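You operate a simulated robot arm through the tools that you are given. There is no shell and no other tool.

The job below is to be done with a simulated robot arm. You get a single attempt, and the scene is never put back.

## Task
Rinse the cloudy vase clear and pour about 250 ml of water in.
Fine: the tap is running: rinse till no film shows, stand the vase back where it stood and shut the tap. Pour from the purple jug, no more than 8 ml beside, and stand the jug back. The vase jar stays as it is. Keep hands and tools out of the mat drain: the disposer lies under it. Drop, tip, chip, crush or break nothing, tools too; let nothing pinch, strike or weigh on a hand or arm; leave no more than 20 ml spilt. Set down upright: vase, jug.

The check looks at the end state, three seconds after you hand in, the way a careful person would. Anything else that was tipped, shoved, dropped, spilled or broken makes it a failure.

## Robot
A 6-joint arm with a three-finger gripper, fixed in place. Base frame: the origin is on the floor under the middle of its stand, x ahead of it, y to its left, z up. Lengths are in mm, angles in rad, forces in N, time in s.
It reaches about 1213 mm from its shoulder. Its first joint turns from -2.897 to 2.897 rad. Payload 4.89 kg.
Tool frame: the origin (TCP) lies between the finger pads and is the grasp point; the fingertips stand 30 mm ahead of it; z points along the fingers, y is the line along which they close. The gripper opens to 164 mm; its body begins 125 mm behind the TCP.
Orientation is that of the tool frame in the base frame, as [roll, pitch, yaw] about the fixed x, y, z axes, in that order (R = Rz(yaw) Ry(pitch) Rx(roll)). With the fingers straight down and closing along the base's y, the tool's x points along the base's -x, its y along +y and its z along -z.

## Interface
- The arm moves only by the tool arm_command. Its argument "moves" is a list that holds one entry, the list of rows, each a list of 7 numbers: the turn, a rotation vector about the base's x, y, z in rad, then the shift along the base's x, y, z in m, then the opening, from 0 (shut) to 1 (fully open). In form: [[[ax, ay, az, dx, dy, dz, claw], ...]]. A call has 1 to 20 rows; each row is the pose to reach, as a shift and turn from the pose commanded when the call began. Rows are played at 5 a second. More than 50 mm and 0.15 rad between two rows, or a gripper value outside its range, and nothing of the call is played. Where a pose cannot be reached the arm comes as near as it can. A force on the tool above 40 N (or 10 N above the force at the start of the call, whichever is more), or a blocked arm, ends the call early, and 0.2 s more pass. Each finger travels about 108 mm/s and halts on what it meets, pressing with about 30 N; the grip force reading is that of the motor and also rises with nothing between the fingers. The clock runs only during rows and for 0.2 s after the last one: add rows that repeat a pose to give the fingers time. It gives the time, the measured TCP pose, the force on the tool (base axes), the opening and the grip force at its end, in the units of the frame above (readings bear some noise), with the torque about the TCP (base axes, N m) and any sound that the robot's microphone picked up.
- Cameras (640 x 400 px; columns grow to the right, rows downward): "scene" is fixed at [45, 493.3, 1678.3]; the picture's right is [-0.72, -0.70, 0.00], its down [-0.28, 0.28, -0.92] and it looks along [0.64, -0.66, -0.40] (base axes); focal length 325 px, centre (320, 200). "wrist" rides on the gripper at [76, -2, -152] in the tool frame; the picture's right is [0.02, 1.00, 0.00], its down [-0.88, 0.02, -0.47] and it looks along [-0.47, 0.01, 0.88] (tool axes); focal length 247 px, centre (320, 200). There is no depth. A picture from a camera that has moved, and an enlarged one, comes with that camera's place and axes in the base frame and with its lens. The place of the scene camera against the robot may be out by one fixed shift of up to 12 mm in any direction.
- grab_frame(camera): a new picture of that camera. The clock stands still meanwhile.
- move_column(by): moves the trunk up (or, below 0, down) by that many mm; the arm rides with it, the base frame stays. It gives what a move gives, with no picture.
- close_up(camera, box): a new picture of the part [left, top, right, bottom] of that camera's present view, enlarged. The clock stands still meanwhile.
- sign_off(): hands the job in; it is judged then, once.

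Nothing tells you positions but the pictures and the camera data. Unless the task says otherwise, let go and move clear before handing in.

The tools are called after "Call:" as name(argument=value, ...) on one line, values as JSON. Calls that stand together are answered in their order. arm_command: Moves the arm, as the interface text tells. Its arguments: {"type":"object","properties":{"moves":{"type":"array","items":{"type":"array","items":{"type":"array","items":{"type":"number"}}}}},"required":["moves"]} The other tools are called the same way: move_column (by) moves the trunk up or down; grab_frame (camera) takes a picture; close_up (camera, box) takes an enlarged picture of a part of a camera's view; sign_off () hands the job in.

At the start:

```text
time_s: 0.0
tool_pos: [409.2, -448.8, 1478.4]
tool_rot: [-3.141, -0.001, -3.141]
force: [1.1, -0.4, -0.5]
torque: [-0.05, 0.01, -0.01]
width: 164.0
grasp_force: 0.1
trunk travel left (down, up): [-175.0, 215.0]
```

scene: 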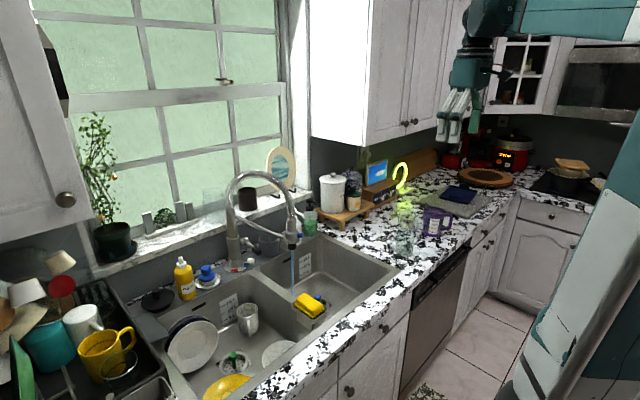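
wrist: 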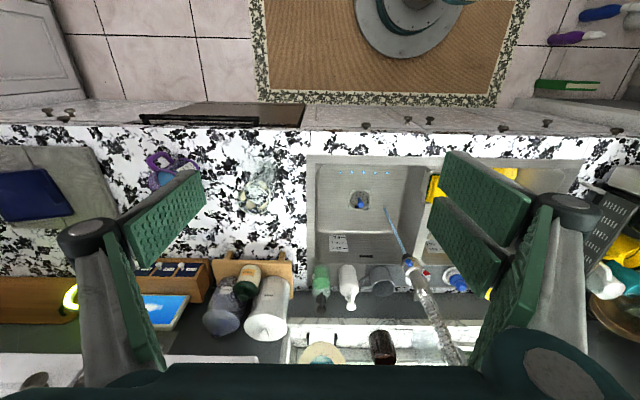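

I see a kitchen counter with a double sink, a running tap over the right-hand bowl, a purple jug and a clear/cloudy vase on the counter right of the sink. I'll look closer at each before moving.

Call:
close_up(camera="scene", box=[340, 170, 500, 270])

Call:
close_up(camera="scene", box=[200, 160, 360, 260])

Call:
close_up(camera="wrist", box=[100, 120, 340, 270])

Call:
close_up(camera="wrist", box=[290, 130, 530, 280])

Call:
close_up(camera="scene", box=[120, 240, 360, 390])

```text
4.00 times, centred on (420, 220) of scene
camera zoom: at [45.0, 493.3, 1678.3], right [-0.72, -0.7, 0.0], down [-0.28, 0.28, -0.92], along [0.64, -0.66, -0.4], focal length 1298 px, centre (-80, 120)
```

zoom: 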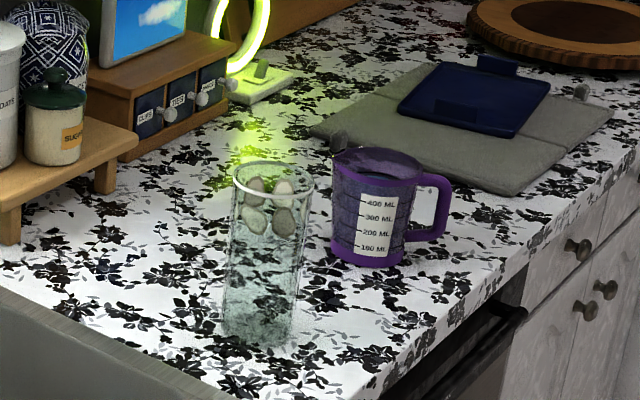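

```text
4.00 times, centred on (280, 210) of scene
camera zoom: at [45.0, 493.3, 1678.3], right [-0.72, -0.7, 0.0], down [-0.28, 0.28, -0.92], along [0.64, -0.66, -0.4], focal length 1298 px, centre (480, 160)
```

zoom: 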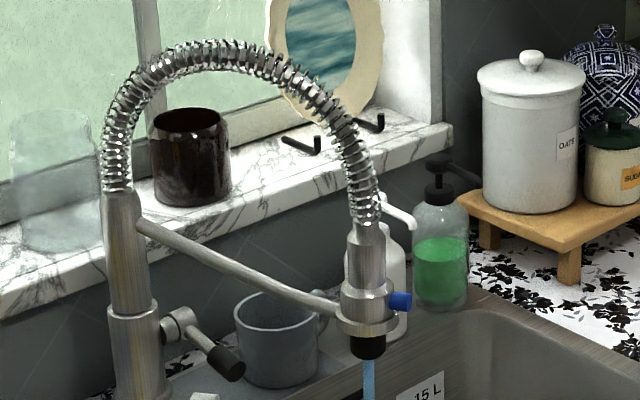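

```text
2.67 times, centred on (220, 195) of wrist
camera zoom: at [332.4, -451.4, 1630.2], right [-0.02, 1.0, 0.0], down [0.88, 0.02, 0.47], along [0.47, 0.01, -0.88], focal length 659 px, centre (587, 213)
```

zoom: 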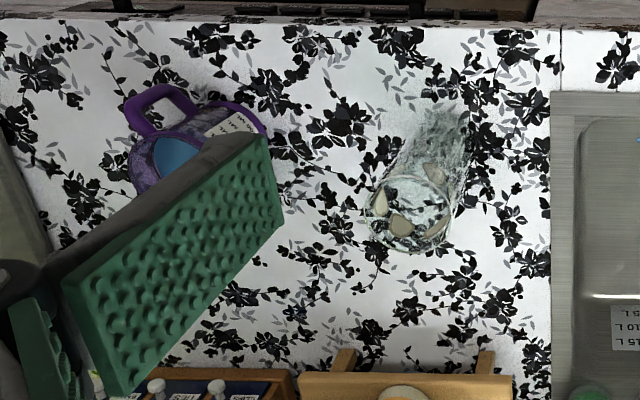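

```text
2.67 times, centred on (410, 205) of wrist
camera zoom: at [332.4, -451.4, 1630.2], right [-0.02, 1.0, 0.0], down [0.88, 0.02, 0.47], along [0.47, 0.01, -0.88], focal length 659 px, centre (80, 187)
```

zoom: 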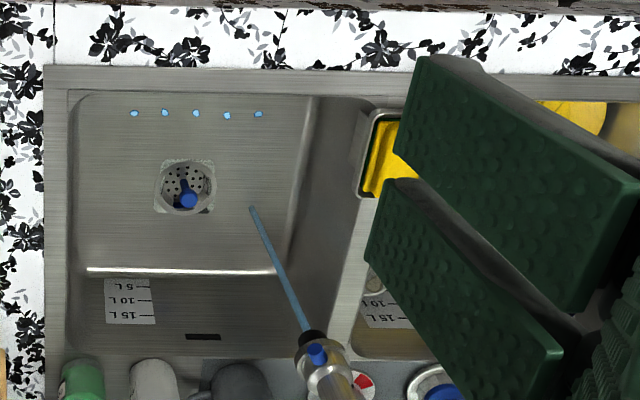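

```text
2.67 times, centred on (240, 315) of scene
camera zoom: at [45.0, 493.3, 1678.3], right [-0.72, -0.7, 0.0], down [-0.28, 0.28, -0.92], along [0.64, -0.66, -0.4], focal length 866 px, centre (533, -107)
```

zoom: 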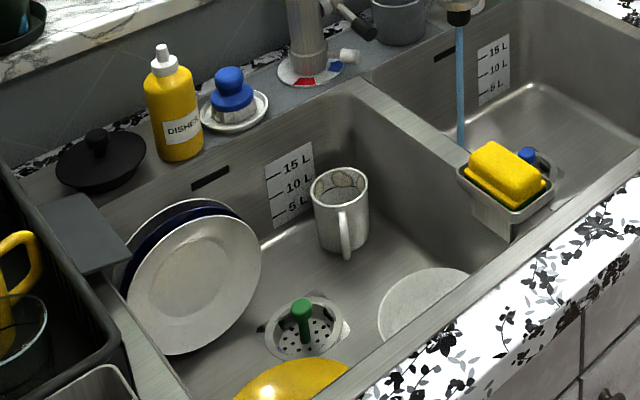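

The scene and wrist rays agree: the glass vase stands near (610, -603), its base at z≈922, about 175 mm tall. The jug is right of it, and the tap nozzle is near (837, -170, 1048). Next I look at the tap lever, the sill jar and the cabinets.

Call:
close_up(camera="scene", box=[225, 225, 321, 285])

Call:
close_up(camera="scene", box=[180, 165, 276, 225])

Call:
close_up(camera="scene", box=[390, 195, 454, 235])

Call:
close_up(camera="wrist", box=[220, 150, 316, 210])

Call:
close_up(camera="wrist", box=[340, 230, 500, 330])

Call:
close_up(camera="scene", box=[400, 0, 640, 150])

```text
6.67 times, centred on (273, 255) of scene
camera zoom: at [45.0, 493.3, 1678.3], right [-0.72, -0.7, 0.0], down [-0.28, 0.28, -0.92], along [0.64, -0.66, -0.4], focal length 2164 px, centre (633, -167)
```

zoom: 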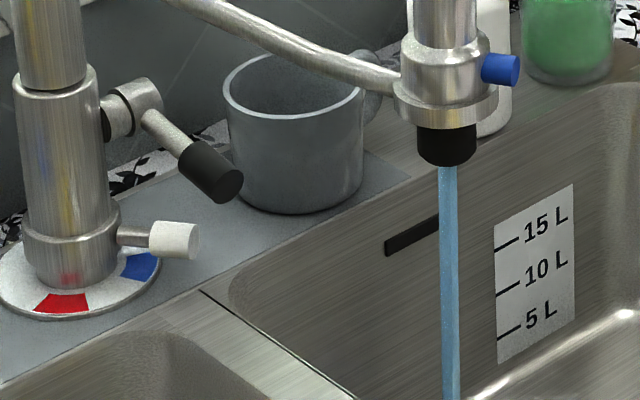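

```text
6.67 times, centred on (228, 195) of scene
camera zoom: at [45.0, 493.3, 1678.3], right [-0.72, -0.7, 0.0], down [-0.28, 0.28, -0.92], along [0.64, -0.66, -0.4], focal length 2164 px, centre (933, 233)
```

zoom: 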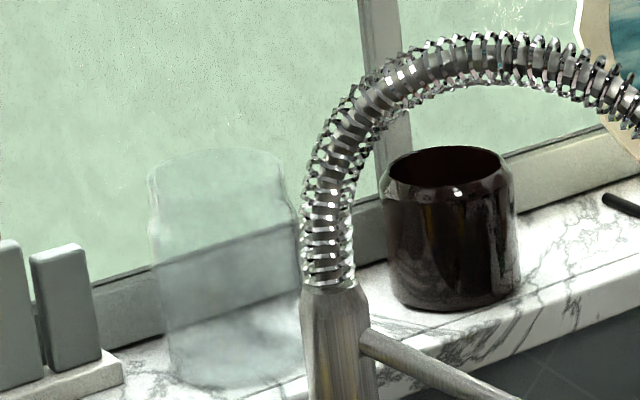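

```text
10.00 times, centred on (422, 215) of scene
camera zoom: at [45.0, 493.3, 1678.3], right [-0.72, -0.7, 0.0], down [-0.28, 0.28, -0.92], along [0.64, -0.66, -0.4], focal length 3246 px, centre (-700, 50)
```

zoom: 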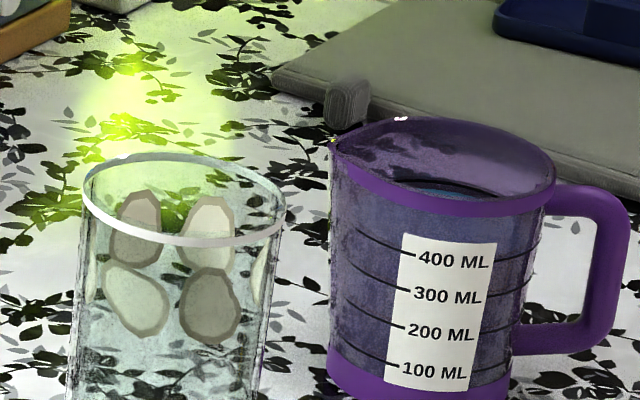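

```text
6.67 times, centred on (268, 180) of wrist
camera zoom: at [332.4, -451.4, 1630.2], right [-0.02, 1.0, 0.0], down [0.88, 0.02, 0.47], along [0.47, 0.01, -0.88], focal length 1646 px, centre (667, 333)
```

zoom: 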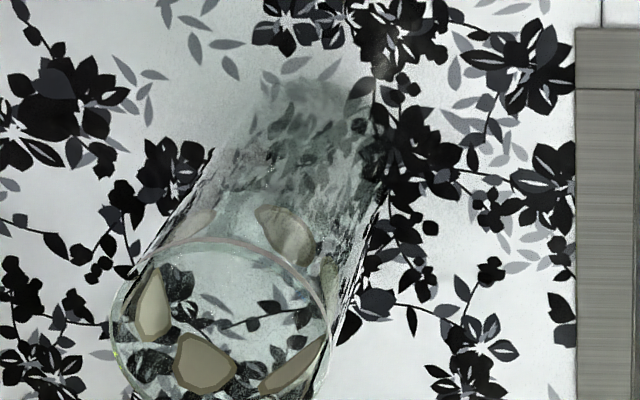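

```text
4.00 times, centred on (420, 280) of wrist
camera zoom: at [332.4, -451.4, 1630.2], right [-0.02, 1.0, 0.0], down [0.88, 0.02, 0.47], along [0.47, 0.01, -0.88], focal length 988 px, centre (-80, -120)
```

zoom: 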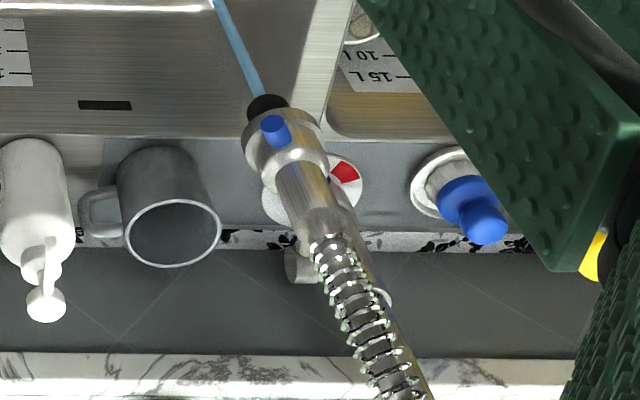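

```text
2.67 times, centred on (520, 75) of scene
camera zoom: at [45.0, 493.3, 1678.3], right [-0.72, -0.7, 0.0], down [-0.28, 0.28, -0.92], along [0.64, -0.66, -0.4], focal length 866 px, centre (-213, 533)
```

zoom: 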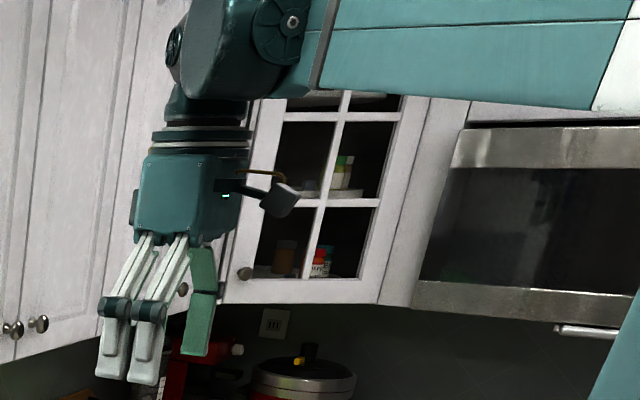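

The counter vase is a straight glass with a printed stone pattern and a haze on it. A jar-shaped glass stands on the sill. I'll move the arm to the left in front of the sink, staying high, so the wrist camera can see the tap lever and the sill jar.

Call:
arm_command(moves=[[[0, 0, 0, 0.024, 0.038, 0, 1], [0, 0, 0, 0.048, 0.076, 0, 1], [0, 0, 0, 0.072, 0.114, 0, 1], [0, 0, 0, 0.096, 0.152, 0, 1], [0, 0, 0, 0.12, 0.19, 0, 1], [0, 0, 0, 0.144, 0.228, 0, 1], [0, 0, 0, 0.168, 0.266, 0, 1], [0, 0, 0, 0.19, 0.3, 0, 1]]])

```text
time_s: 1.8
tool_pos: [598.1, -149.7, 1479.6]
tool_rot: [3.141, 0.0, -3.141]
force: [-0.3, 0.2, 0.2]
torque: [0.1, -0.11, -0.01]
width: 164.0
grasp_force: 0.1
trunk travel left (down, up): [-175.0, 215.0]
```

The arm went where it was commanded. Now I take wrist and scene pictures from here to inspect the tap, the lever and the sill.

Call:
grab_frame(camera="wrist")

Call:
grab_frame(camera="scene")

Call:
close_up(camera="wrist", box=[250, 200, 410, 300])

Call:
close_up(camera="wrist", box=[240, 280, 432, 400])

```text
taken
camera wrist: at [521.2, -152.8, 1631.0], right [-0.02, 1.0, 0.0], down [0.88, 0.02, 0.47], along [0.47, 0.01, -0.88], focal length 247 px, centre (320, 200)
```

wrist: 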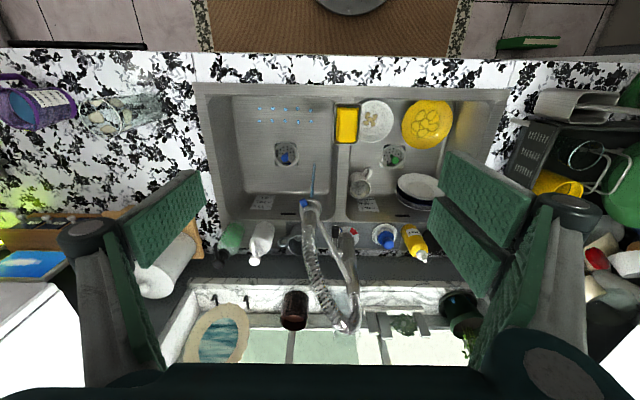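

```text
taken
```

scene: 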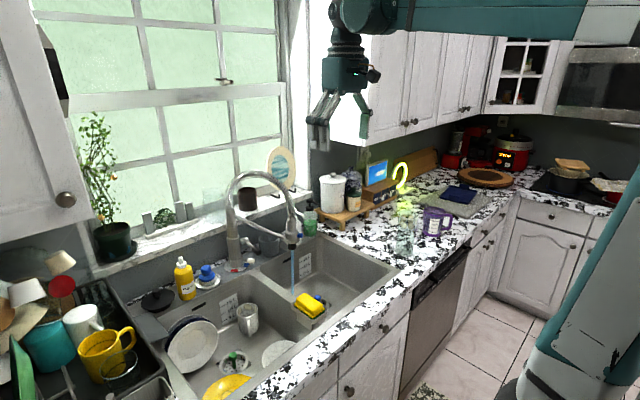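

```text
4.00 times, centred on (330, 250) of wrist
camera zoom: at [521.2, -152.8, 1631.0], right [-0.02, 1.0, 0.0], down [0.88, 0.02, 0.47], along [0.47, 0.01, -0.88], focal length 988 px, centre (280, 0)
```

zoom: 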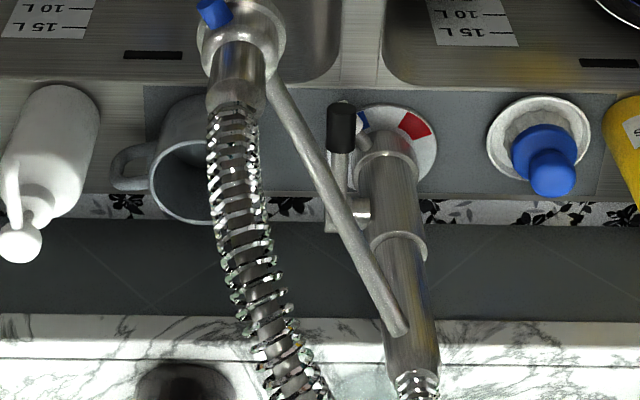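

```text
3.33 times, centred on (336, 340) of wrist
camera zoom: at [521.2, -152.8, 1631.0], right [-0.02, 1.0, 0.0], down [0.88, 0.02, 0.47], along [0.47, 0.01, -0.88], focal length 823 px, centre (267, -267)
```

zoom: 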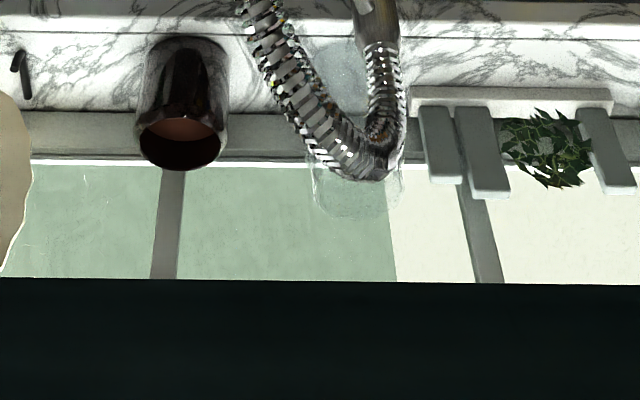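

The tap's lever pivots on the -y side of the body near (1021, -97, 1031), and its grip points at the robot near (941, -97, 1004). I want a better comparison of the counter vase with the sill jar, to be sure which one is filmed.

Call:
close_up(camera="scene", box=[385, 205, 433, 265])

Call:
close_up(camera="scene", box=[196, 180, 244, 228])

Call:
close_up(camera="wrist", box=[0, 60, 192, 180])

Call:
close_up(camera="wrist", box=[300, 280, 396, 340])

```text
6.67 times, centred on (409, 235) of scene
camera zoom: at [45.0, 493.3, 1678.3], right [-0.72, -0.7, 0.0], down [-0.28, 0.28, -0.92], along [0.64, -0.66, -0.4], focal length 2164 px, centre (-273, -33)
```

zoom: 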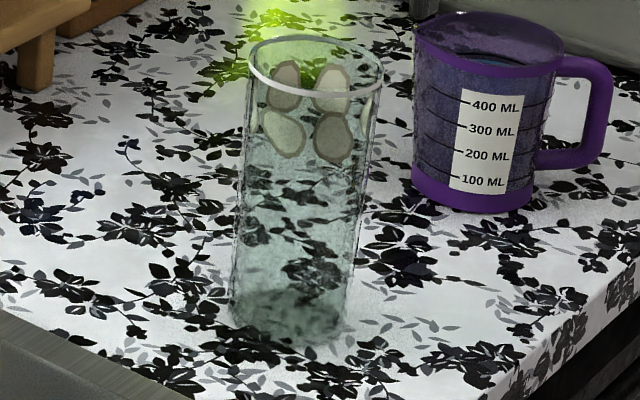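

```text
8.33 times, centred on (220, 204) of scene
camera zoom: at [45.0, 493.3, 1678.3], right [-0.72, -0.7, 0.0], down [-0.28, 0.28, -0.92], along [0.64, -0.66, -0.4], focal length 2705 px, centre (1153, 167)
```

zoom: 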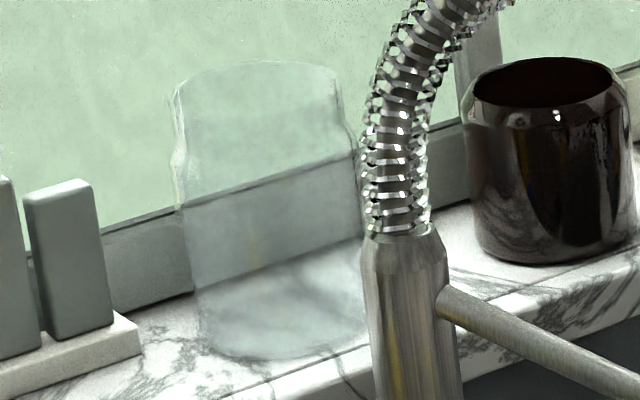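

```text
3.33 times, centred on (96, 120) of wrist
camera zoom: at [521.2, -152.8, 1631.0], right [-0.02, 1.0, 0.0], down [0.88, 0.02, 0.47], along [0.47, 0.01, -0.88], focal length 823 px, centre (1067, 467)
```

zoom: 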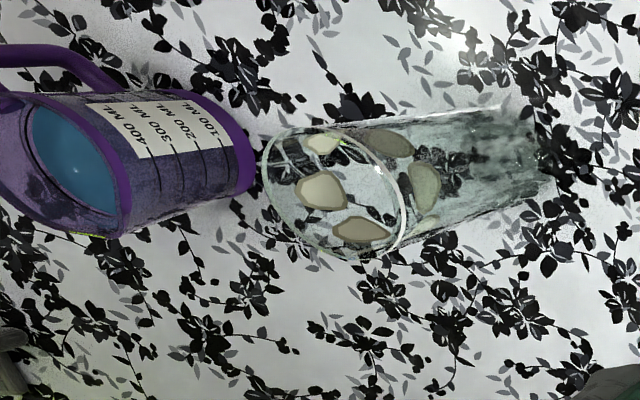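

```text
6.67 times, centred on (348, 310) of wrist
camera zoom: at [521.2, -152.8, 1631.0], right [-0.02, 1.0, 0.0], down [0.88, 0.02, 0.47], along [0.47, 0.01, -0.88], focal length 1646 px, centre (133, -533)
```

zoom: 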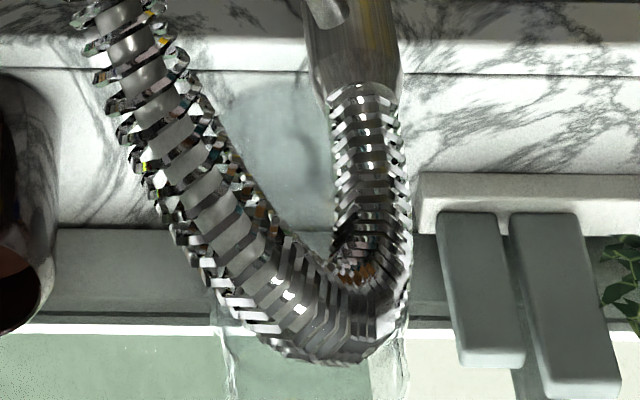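

The haze sits inside the counter vase, toward its bottom, so that is the vase to rinse. The sill glass is the jar to leave alone. Next I pitch the tool about 55° forward and move in front of the vase at a safe height to check the approach.

Call:
arm_command(moves=[[[0, -0.08, 0, -0.008, -0.038, -0.019, 1], [0, -0.16, 0, -0.016, -0.077, -0.038, 1], [0, -0.24, 0, -0.024, -0.115, -0.057, 1], [0, -0.32, 0, -0.033, -0.154, -0.077, 1], [0, -0.4, 0, -0.041, -0.192, -0.096, 1], [0, -0.48, 0, -0.049, -0.23, -0.115, 1], [0, -0.56, 0, -0.057, -0.269, -0.134, 1], [0, -0.64, 0, -0.065, -0.307, -0.153, 1], [0, -0.72, 0, -0.073, -0.346, -0.172, 1], [0, -0.8, 0, -0.082, -0.384, -0.192, 1], [0, -0.88, 0, -0.09, -0.423, -0.211, 1], [0, -0.96, 0, -0.098, -0.461, -0.23, 1]]])

Call:
grab_frame(camera="wrist")

Call:
grab_frame(camera="scene")

```text
time_s: 4.4
tool_pos: [501.1, -609.0, 1248.7]
tool_rot: [-3.141, 0.962, -3.141]
force: [-0.8, 1.9, -0.1]
torque: [-0.17, 0.09, -0.28]
width: 164.1
grasp_force: 0.0
trunk travel left (down, up): [-175.0, 215.0]
```

```text
taken
camera wrist: at [332.1, -611.5, 1272.4], right [-0.01, 1.0, -0.02], down [0.12, 0.02, 0.99], along [0.99, 0.01, -0.12], focal length 247 px, centre (320, 200)
```

wrist: 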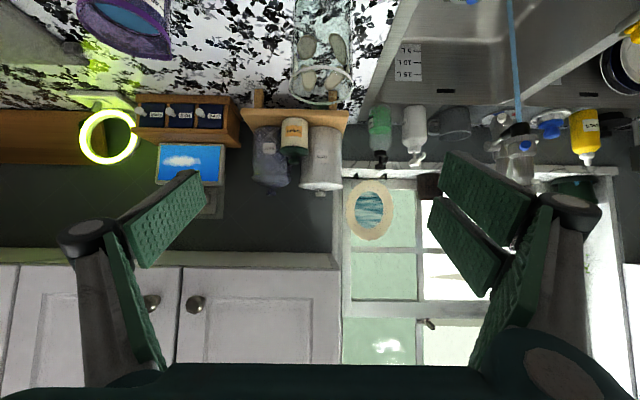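

```text
taken
```

scene: 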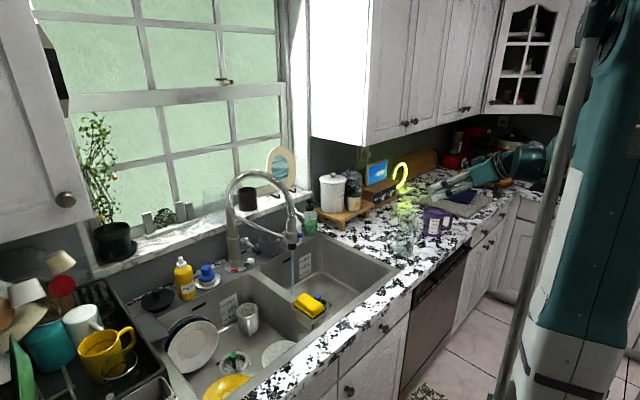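

The vase lines up with the tool: its rim is near (618, -610, 1095). I now descend and slide in along the tool axis with the fingers open around the vase, TCP about 65 mm below the rim. I'll check before closing.

Call:
arm_command(moves=[[[0, 0, 0, 0, 0, -0.044, 1], [0, 0, 0, 0, -0.001, -0.088, 1], [0, 0, 0, 0, -0.001, -0.132, 1], [0, 0, 0, 0.024, -0.001, -0.149, 1], [0, 0, 0, 0.048, -0.001, -0.166, 1], [0, 0, 0, 0.072, -0.001, -0.183, 1], [0, 0, 0, 0.09, -0.001, -0.196, 1]]])

Call:
grab_frame(camera="wrist")

Call:
grab_frame(camera="scene")

Call:
close_up(camera="scene", box=[360, 160, 520, 260])

```text
time_s: 6.0
tool_pos: [591.5, -609.3, 1053.8]
tool_rot: [3.141, 0.959, -3.141]
force: [-1.3, 0.9, -0.3]
torque: [-0.01, -0.01, -0.04]
width: 164.2
grasp_force: 0.0
trunk travel left (down, up): [-175.0, 215.0]
```

```text
taken
camera wrist: at [422.2, -611.8, 1077.0], right [-0.01, 1.0, -0.02], down [0.12, 0.02, 0.99], along [0.99, 0.01, -0.12], focal length 247 px, centre (320, 200)
```

wrist: 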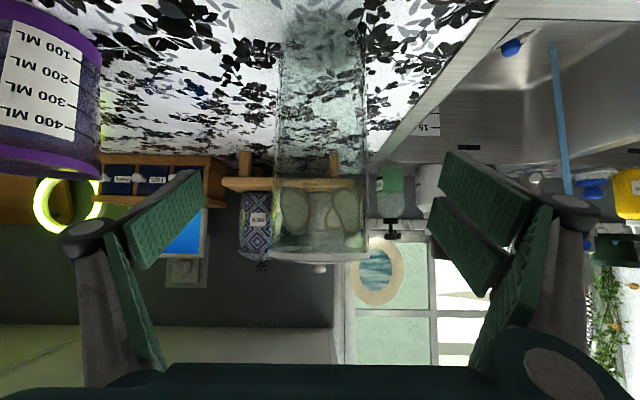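

```text
taken
```

scene: 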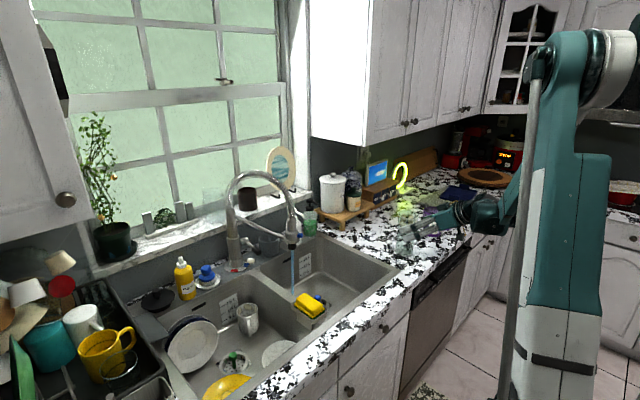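

```text
4.00 times, centred on (440, 210) of scene
camera zoom: at [45.0, 493.3, 1678.3], right [-0.72, -0.7, 0.0], down [-0.28, 0.28, -0.92], along [0.64, -0.66, -0.4], focal length 1298 px, centre (-160, 160)
```

zoom: 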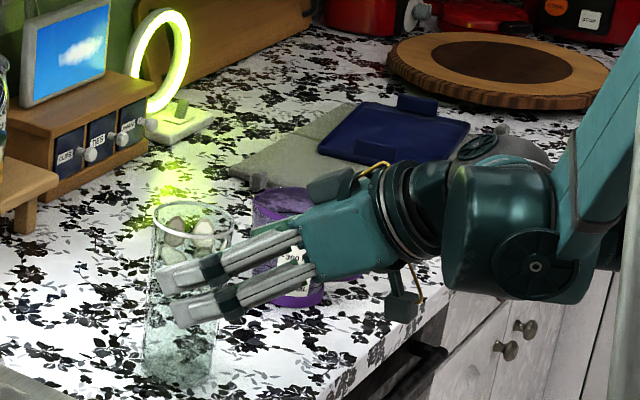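

The vase sits centred between the fingers. I slide in the last 38 mm and close gently on it.

Call:
arm_command(moves=[[[0, 0, 0, 0.016, 0, -0.011, 1], [0, 0, 0, 0.031, 0, -0.022, 1], [0, 0, 0, 0.031, 0, -0.022, 0.8], [0, 0, 0, 0.031, 0, -0.022, 0.65], [0, 0, 0, 0.031, 0, -0.022, 0.55], [0, 0, 0, 0.031, 0, -0.022, 0.48], [0, 0, 0, 0.031, 0, -0.022, 0.44], [0, 0, 0, 0.031, 0, -0.022, 0.42], [0, 0, 0, 0.031, 0, -0.022, 0.4], [0, 0, 0, 0.031, 0, -0.022, 0.4]]])

Call:
grab_frame(camera="wrist")

Call:
close_up(camera="scene", box=[360, 160, 520, 260])

```text
time_s: 8.2
tool_pos: [621.7, -610.8, 1030.7]
tool_rot: [3.141, 0.961, -3.142]
force: [-0.4, 1.5, 4.0]
torque: [0.26, -0.08, 0.01]
width: 79.9
grasp_force: 30.0
trunk travel left (down, up): [-175.0, 215.0]
```

```text
taken
camera wrist: at [452.9, -613.5, 1054.7], right [-0.01, 1.0, -0.02], down [0.12, 0.02, 0.99], along [0.99, 0.01, -0.12], focal length 247 px, centre (320, 200)
```

wrist: 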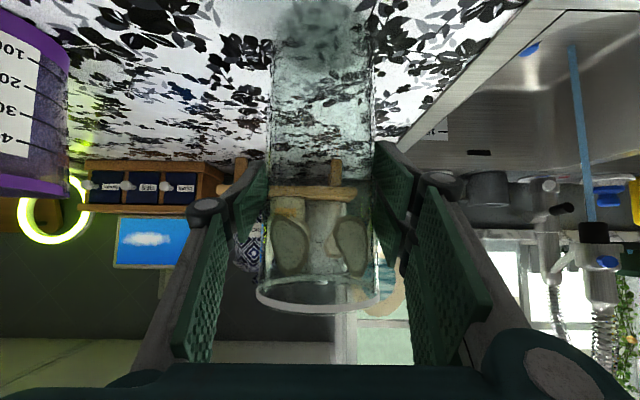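

```text
4.00 times, centred on (440, 210) of scene
camera zoom: at [45.0, 493.3, 1678.3], right [-0.72, -0.7, 0.0], down [-0.28, 0.28, -0.92], along [0.64, -0.66, -0.4], focal length 1298 px, centre (-160, 160)
```

zoom: 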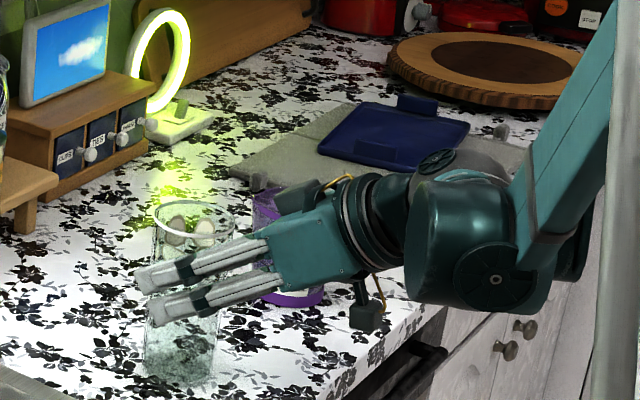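

The vase is held (width 80 mm, 30 N). The grasp pose is TCP (622, -611, 1030.4), which I'll return to when I put it back. Now I lift it straight up and read the weight.

Call:
arm_command(moves=[[[0, 0, 0, 0, 0, 0.01, 0.4], [0, 0, 0, 0, 0, 0.03, 0.4], [0, 0, 0, 0, 0, 0.06, 0.4], [0, 0, 0, 0, 0, 0.09, 0.4], [0, 0, 0, 0, 0, 0.09, 0.4], [0, 0, 0, 0, 0, 0.09, 0.4], [0, 0, 0, 0, 0, 0.09, 0.4]]])

Call:
grab_frame(camera="wrist")

Call:
close_up(camera="scene", box=[360, 160, 520, 260])

```text
time_s: 9.8
tool_pos: [623.8, -612.3, 1121.7]
tool_rot: [-3.141, 0.96, 3.141]
force: [-0.2, -0.8, -1.7]
torque: [0.02, -0.02, 0.02]
width: 79.9
grasp_force: 30.1
trunk travel left (down, up): [-175.0, 215.0]
```

```text
taken
camera wrist: at [453.7, -615.7, 1145.8], right [-0.01, 1.0, -0.02], down [0.12, 0.02, 0.99], along [0.99, 0.01, -0.12], focal length 247 px, centre (320, 200)
```

wrist: 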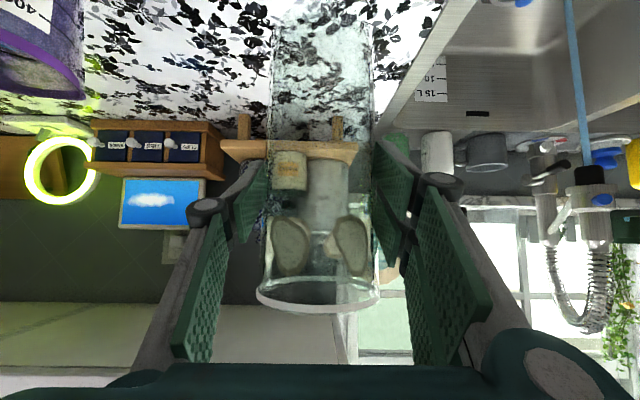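

```text
4.00 times, centred on (440, 210) of scene
camera zoom: at [45.0, 493.3, 1678.3], right [-0.72, -0.7, 0.0], down [-0.28, 0.28, -0.92], along [0.64, -0.66, -0.4], focal length 1298 px, centre (-160, 160)
```

zoom: 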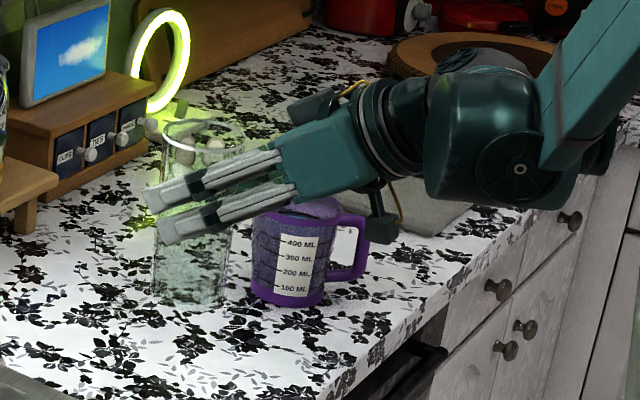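

The vase is up and steady; it weighs roughly 2–3 N. I carry it over the right bowl to just on the robot side of the stream, staying high.

Call:
arm_command(moves=[[[0, 0, 0, 0.01, 0.035, 0, 0.4], [0, 0, 0, 0.023, 0.075, 0, 0.4], [0, 0, 0, 0.036, 0.118, 0, 0.4], [0, 0, 0, 0.049, 0.161, 0, 0.4], [0, 0, 0, 0.062, 0.204, 0, 0.4], [0, 0, 0, 0.075, 0.247, 0, 0.4], [0, 0, 0, 0.088, 0.29, 0, 0.4], [0, 0, 0, 0.101, 0.333, 0, 0.4], [0, 0, 0, 0.114, 0.376, 0, 0.4], [0, 0, 0, 0.128, 0.42, 0, 0.4], [0, 0, 0, 0.128, 0.42, 0, 0.4], [0, 0, 0, 0.128, 0.42, 0, 0.4]]])

Call:
grab_frame(camera="wrist")

Call:
grab_frame(camera="scene")

Call:
close_up(camera="scene", box=[200, 180, 392, 300])

```text
time_s: 12.4
tool_pos: [752.3, -191.4, 1120.4]
tool_rot: [-3.14, 0.961, -3.14]
force: [0.2, 0.0, -1.1]
torque: [0.01, 0.01, -0.03]
width: 79.8
grasp_force: 29.5
trunk travel left (down, up): [-175.0, 215.0]
```

```text
taken
camera wrist: at [582.1, -193.9, 1144.5], right [-0.01, 1.0, -0.02], down [0.12, 0.02, 0.99], along [0.99, 0.01, -0.12], focal length 247 px, centre (320, 200)
```

wrist: 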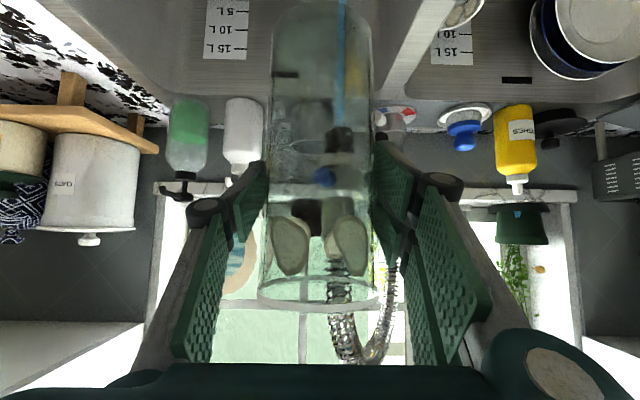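

```text
taken
```

scene: 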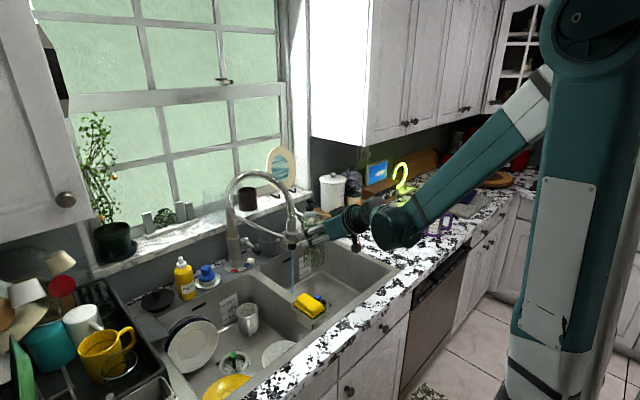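

```text
3.33 times, centred on (296, 240) of scene
camera zoom: at [45.0, 493.3, 1678.3], right [-0.72, -0.7, 0.0], down [-0.28, 0.28, -0.92], along [0.64, -0.66, -0.4], focal length 1082 px, centre (400, 67)
```

zoom: 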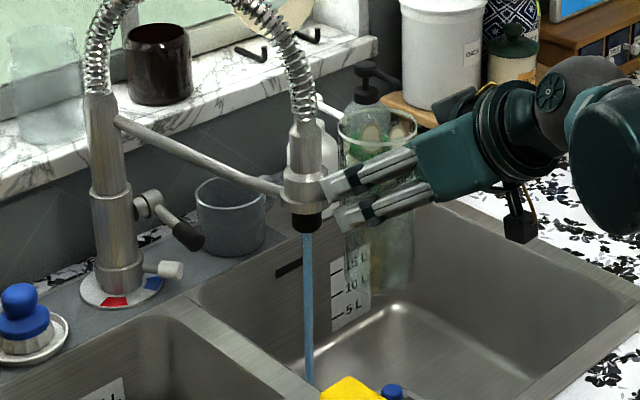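

The nozzle tip is near (837, -171, 1034). I lower the vase in front of the stream so its rim ends up about 35 mm below the nozzle.

Call:
arm_command(moves=[[[0, 0, 0, 0, 0, -0.038, 0.4], [0, 0, 0, 0, 0, -0.076, 0.4], [0, 0, 0, 0, 0, -0.114, 0.4], [0, 0, 0, 0, 0, -0.152, 0.4], [0, 0, 0, 0, 0, -0.188, 0.4], [0, 0, 0, 0, 0, -0.188, 0.4]]])

Call:
grab_frame(camera="wrist")

Call:
close_up(camera="scene", box=[200, 180, 392, 300])

```text
time_s: 13.8
tool_pos: [754.9, -193.1, 939.8]
tool_rot: [3.141, 0.956, -3.14]
force: [0.6, 0.5, -1.5]
torque: [0.0, 0.01, 0.02]
width: 79.8
grasp_force: 29.9
out of reach, approached as far as the arm can: row 5, 6
trunk travel left (down, up): [-175.0, 215.0]
```

```text
taken
camera wrist: at [585.3, -194.9, 963.8], right [-0.01, 1.0, -0.02], down [0.12, 0.02, 0.99], along [0.99, 0.01, -0.12], focal length 247 px, centre (320, 200)
```

wrist: 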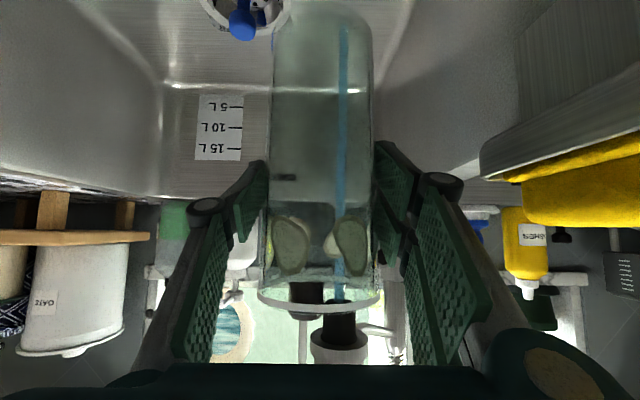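

```text
3.33 times, centred on (296, 240) of scene
camera zoom: at [45.0, 493.3, 1678.3], right [-0.72, -0.7, 0.0], down [-0.28, 0.28, -0.92], along [0.64, -0.66, -0.4], focal length 1082 px, centre (400, 67)
```

zoom: 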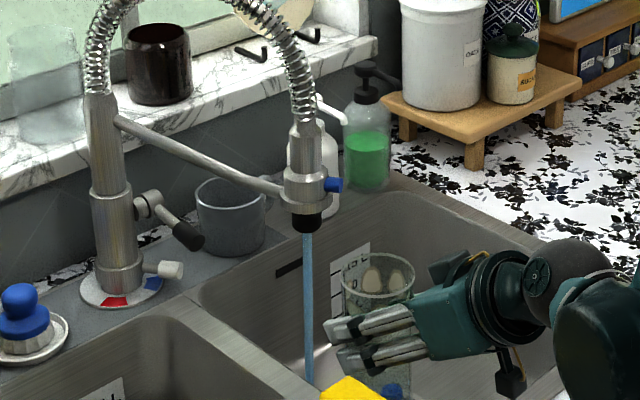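

The arm reported row 5–6 as just out of reach: it stopped about 8 mm high, at z≈940, with the rim near 1005. That is still below the nozzle, so I slide forward in small steps to bring the mouth under the stream.

Call:
arm_command(moves=[[[0, 0, 0, 0.02, 0, 0.004, 0.4], [0, 0, 0, 0.04, 0, 0.004, 0.4], [0, 0, 0, 0.06, 0.001, 0.004, 0.4], [0, 0, 0, 0.075, 0.002, 0.004, 0.4], [0, 0, 0, 0.085, 0.002, 0.004, 0.4], [0, 0, 0, 0.085, 0.002, 0.004, 0.4]]])

Call:
grab_frame(camera="wrist")

Call:
close_up(camera="scene", box=[232, 210, 360, 290])

```text
time_s: 15.2
tool_pos: [839.1, -190.2, 943.5]
tool_rot: [3.141, 0.96, 3.14]
force: [-0.3, 0.3, -2.3]
torque: [0.03, 0.01, 0.01]
width: 80.0
grasp_force: 29.9
trunk travel left (down, up): [-175.0, 215.0]
```

```text
taken
camera wrist: at [669.5, -192.6, 967.8], right [-0.01, 1.0, -0.02], down [0.12, 0.02, 0.99], along [0.99, 0.01, -0.12], focal length 247 px, centre (320, 200)
```

wrist: 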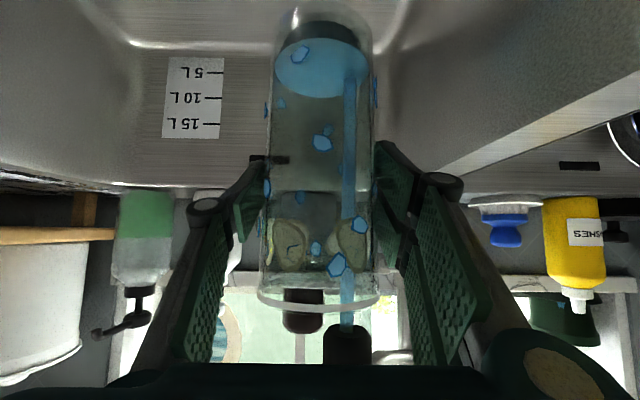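

```text
5.00 times, centred on (296, 250) of scene
camera zoom: at [45.0, 493.3, 1678.3], right [-0.72, -0.7, 0.0], down [-0.28, 0.28, -0.92], along [0.64, -0.66, -0.4], focal length 1623 px, centre (440, -50)
```

zoom: 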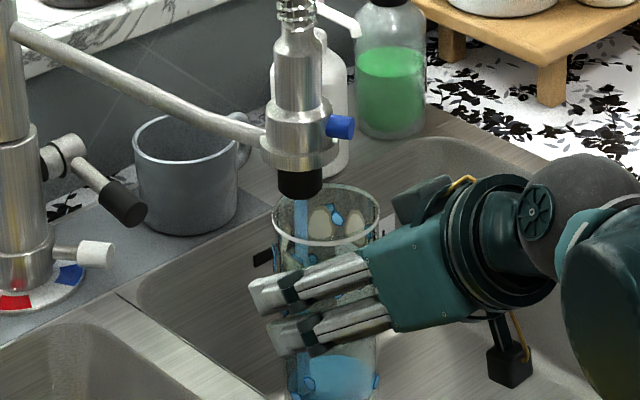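

The water is going in and the level is rising. I hold here for about 2 s to let it fill, then look at the film.

Call:
arm_command(moves=[[[0, 0, 0, 0, 0, 0, 0.4], [0, 0, 0, 0, 0, 0, 0.4], [0, 0, 0, 0, 0, 0, 0.4], [0, 0, 0, 0, 0, 0, 0.4], [0, 0, 0, 0, 0, 0, 0.4], [0, 0, 0, 0, 0, 0, 0.4], [0, 0, 0, 0, 0, 0, 0.4], [0, 0, 0, 0, 0, 0, 0.4], [0, 0, 0, 0, 0, 0, 0.4], [0, 0, 0, 0, 0, 0, 0.4]]])

Call:
grab_frame(camera="wrist")

Call:
close_up(camera="scene", box=[232, 220, 360, 300])

```text
time_s: 17.4
tool_pos: [838.5, -189.2, 943.8]
tool_rot: [3.141, 0.96, 3.141]
force: [-0.6, -0.2, -3.4]
torque: [-0.02, 0.05, -0.01]
width: 80.0
grasp_force: 30.1
trunk travel left (down, up): [-175.0, 215.0]
```

```text
taken
camera wrist: at [669.3, -192.6, 967.8], right [-0.01, 1.0, -0.02], down [0.12, 0.02, 0.99], along [0.99, 0.01, -0.12], focal length 247 px, centre (320, 200)
```

wrist: 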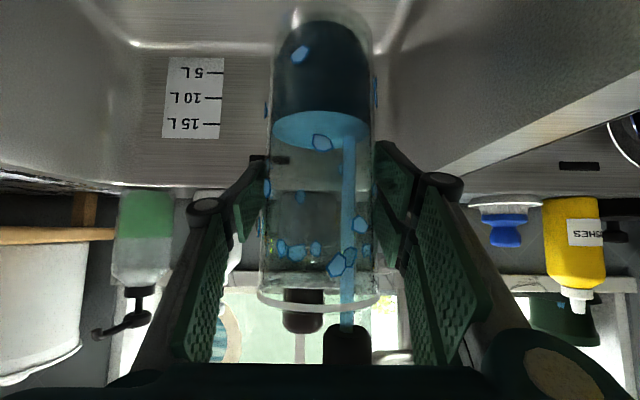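

```text
5.00 times, centred on (296, 260) of scene
camera zoom: at [45.0, 493.3, 1678.3], right [-0.72, -0.7, 0.0], down [-0.28, 0.28, -0.92], along [0.64, -0.66, -0.4], focal length 1623 px, centre (440, -100)
```

zoom: 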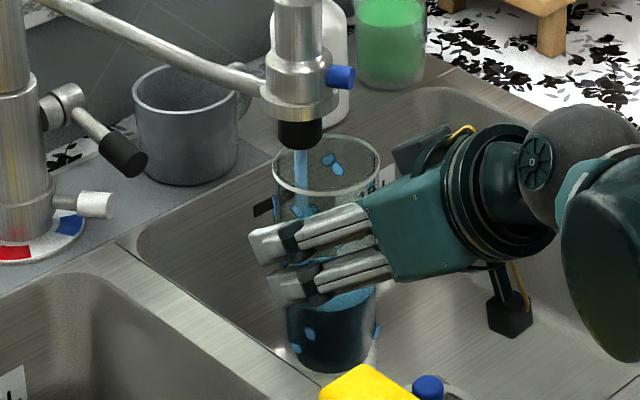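

The pale patches under the rim are already gone and the water stands at about half. I keep filling so the whole inside gets rinsed.

Call:
arm_command(moves=[[[0, 0, 0, 0, 0, 0, 0.4], [0, 0, 0, 0, 0, 0, 0.4], [0, 0, 0, 0, 0, 0, 0.4], [0, 0, 0, 0, 0, 0, 0.4], [0, 0, 0, 0, 0, 0, 0.4], [0, 0, 0, 0, 0, 0, 0.4], [0, 0, 0, 0, 0, 0, 0.4], [0, 0, 0, 0, 0, 0, 0.4], [0, 0, 0, 0, 0, 0, 0.4], [0, 0, 0, 0, 0, 0, 0.4], [0, 0, 0, 0, 0, 0, 0.4], [0, 0, 0, 0, 0, 0, 0.4], [0, 0, 0, 0, 0, 0, 0.4], [0, 0, 0, 0, 0, 0, 0.4], [0, 0, 0, 0, 0, 0, 0.4]]])

Call:
grab_frame(camera="wrist")

Call:
close_up(camera="scene", box=[232, 220, 360, 300])

```text
time_s: 20.6
tool_pos: [838.6, -190.3, 943.8]
tool_rot: [-3.141, 0.96, -3.141]
force: [0.1, 0.3, -7.6]
torque: [0.0, 0.02, -0.02]
width: 80.1
grasp_force: 30.0
trunk travel left (down, up): [-175.0, 215.0]
```

```text
taken
camera wrist: at [669.4, -192.6, 967.7], right [-0.01, 1.0, -0.02], down [0.12, 0.02, 0.99], along [0.99, 0.01, -0.12], focal length 247 px, centre (320, 200)
```

wrist: 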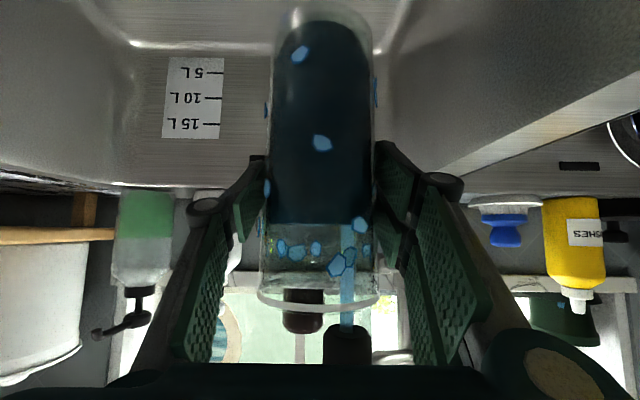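

```text
5.00 times, centred on (296, 260) of scene
camera zoom: at [45.0, 493.3, 1678.3], right [-0.72, -0.7, 0.0], down [-0.28, 0.28, -0.92], along [0.64, -0.66, -0.4], focal length 1623 px, centre (440, -100)
```

zoom: 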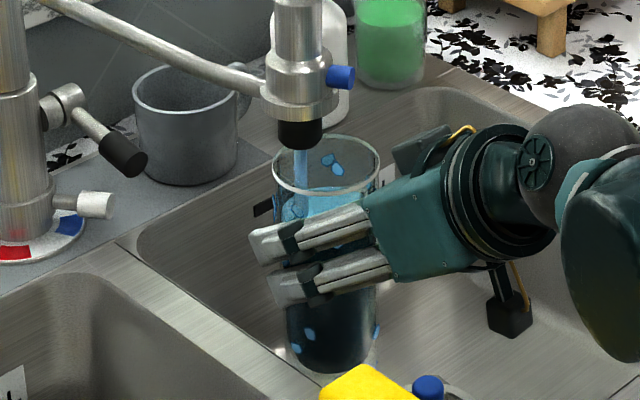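

The vase is nearly full at about 7.6 N. I back out of the stream and rise over the middle of the bowl, ready to tip it out sideways.

Call:
arm_command(moves=[[[0, 0, 0, -0.03, 0, 0, 0.4], [0, 0, 0, -0.06, -0.01, 0, 0.4], [0, 0, 0, -0.085, -0.025, 0.005, 0.4], [0, 0, 0, -0.1, -0.04, 0.02, 0.4], [0, 0, 0, -0.1, -0.04, 0.055, 0.4], [0, 0, 0, -0.1, -0.04, 0.09, 0.4], [0, 0, 0, -0.1, -0.04, 0.105, 0.4], [0, 0, 0, -0.1, -0.04, 0.105, 0.4]]])

Call:
grab_frame(camera="scene")

Call:
grab_frame(camera="wrist")

```text
time_s: 22.4
tool_pos: [738.6, -229.9, 1047.9]
tool_rot: [3.14, 0.959, -3.141]
force: [-0.3, 0.7, -6.4]
torque: [-0.05, 0.01, 0.01]
width: 80.0
grasp_force: 30.1
trunk travel left (down, up): [-175.0, 215.0]
```

```text
taken
```

scene: 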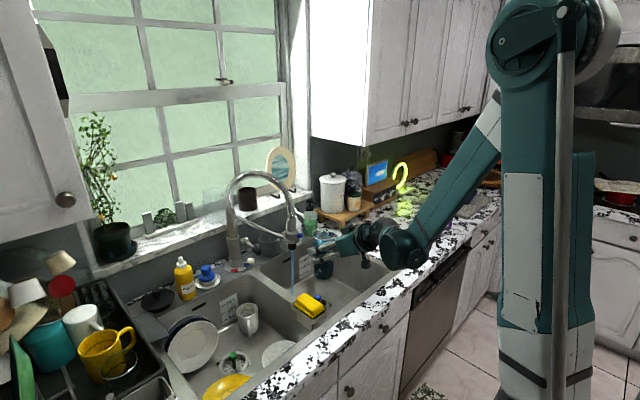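

```text
taken
camera wrist: at [568.8, -232.3, 1071.9], right [-0.01, 1.0, -0.02], down [0.12, 0.02, 0.99], along [0.99, 0.01, -0.12], focal length 247 px, centre (320, 200)
```

wrist: 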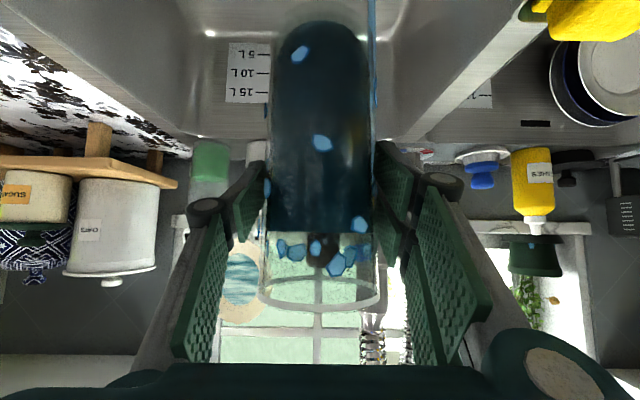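

Clear all round: mouth over the bowl, wrist above the counter edge. I tip the vase slowly toward -y (the bowl's middle), rising slightly to keep the wrist clear of the counter.

Call:
arm_command(moves=[[[0.1, 0, 0, 0, 0, 0.005, 0.4], [0.2, 0, 0, 0, 0, 0.01, 0.4], [0.3, 0, 0, 0, 0, 0.015, 0.4], [0.4, 0, 0, 0, 0, 0.02, 0.4], [0.5, 0, 0, 0, 0, 0.02, 0.4], [0.6, 0, 0, 0, 0, 0.02, 0.4], [0.7, 0, 0, 0, 0, 0.02, 0.4], [0.75, 0, 0, 0, 0, 0.02, 0.4]]])

Call:
grab_frame(camera="scene")

Call:
close_up(camera="scene", box=[232, 200, 424, 320])

Call:
grab_frame(camera="wrist")

```text
time_s: 24.2
tool_pos: [739.0, -230.2, 1067.9]
tool_rot: [2.122, 0.64, 2.369]
force: [-0.2, 0.4, -7.4]
torque: [-0.19, 0.02, -0.01]
width: 80.1
grasp_force: 29.6
trunk travel left (down, up): [-175.0, 215.0]
```

```text
taken
```

scene: 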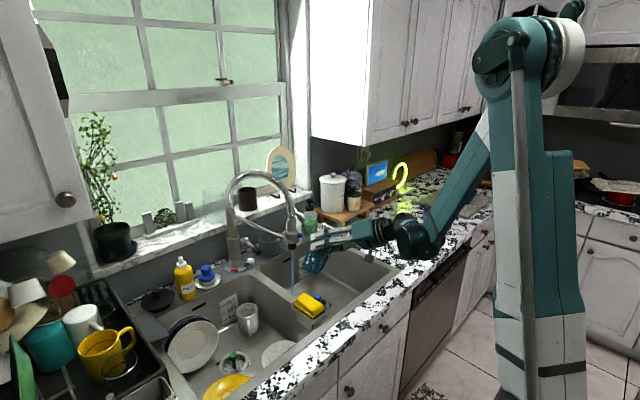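

```text
3.33 times, centred on (328, 260) of scene
camera zoom: at [45.0, 493.3, 1678.3], right [-0.72, -0.7, 0.0], down [-0.28, 0.28, -0.92], along [0.64, -0.66, -0.4], focal length 1082 px, centre (293, 0)
```

zoom: 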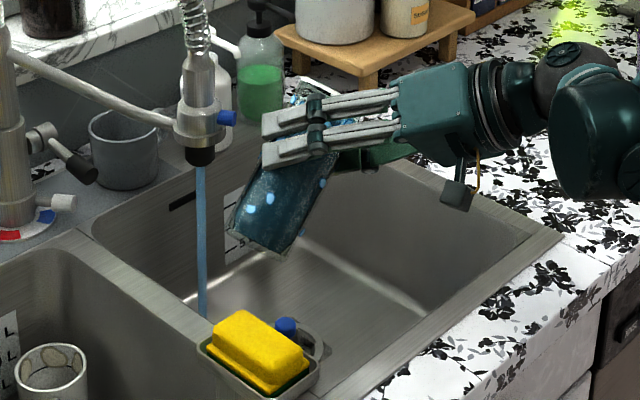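

```text
taken
camera wrist: at [569.8, -248.6, 1084.7], right [-0.01, 0.74, 0.67], down [0.12, -0.66, 0.74], along [0.99, 0.09, -0.08], focal length 247 px, centre (320, 200)
```

wrist: 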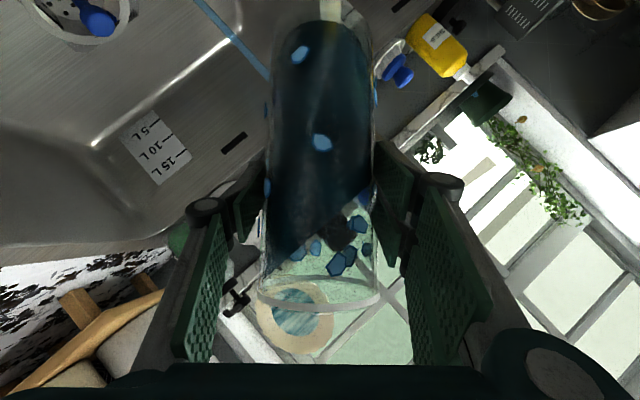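

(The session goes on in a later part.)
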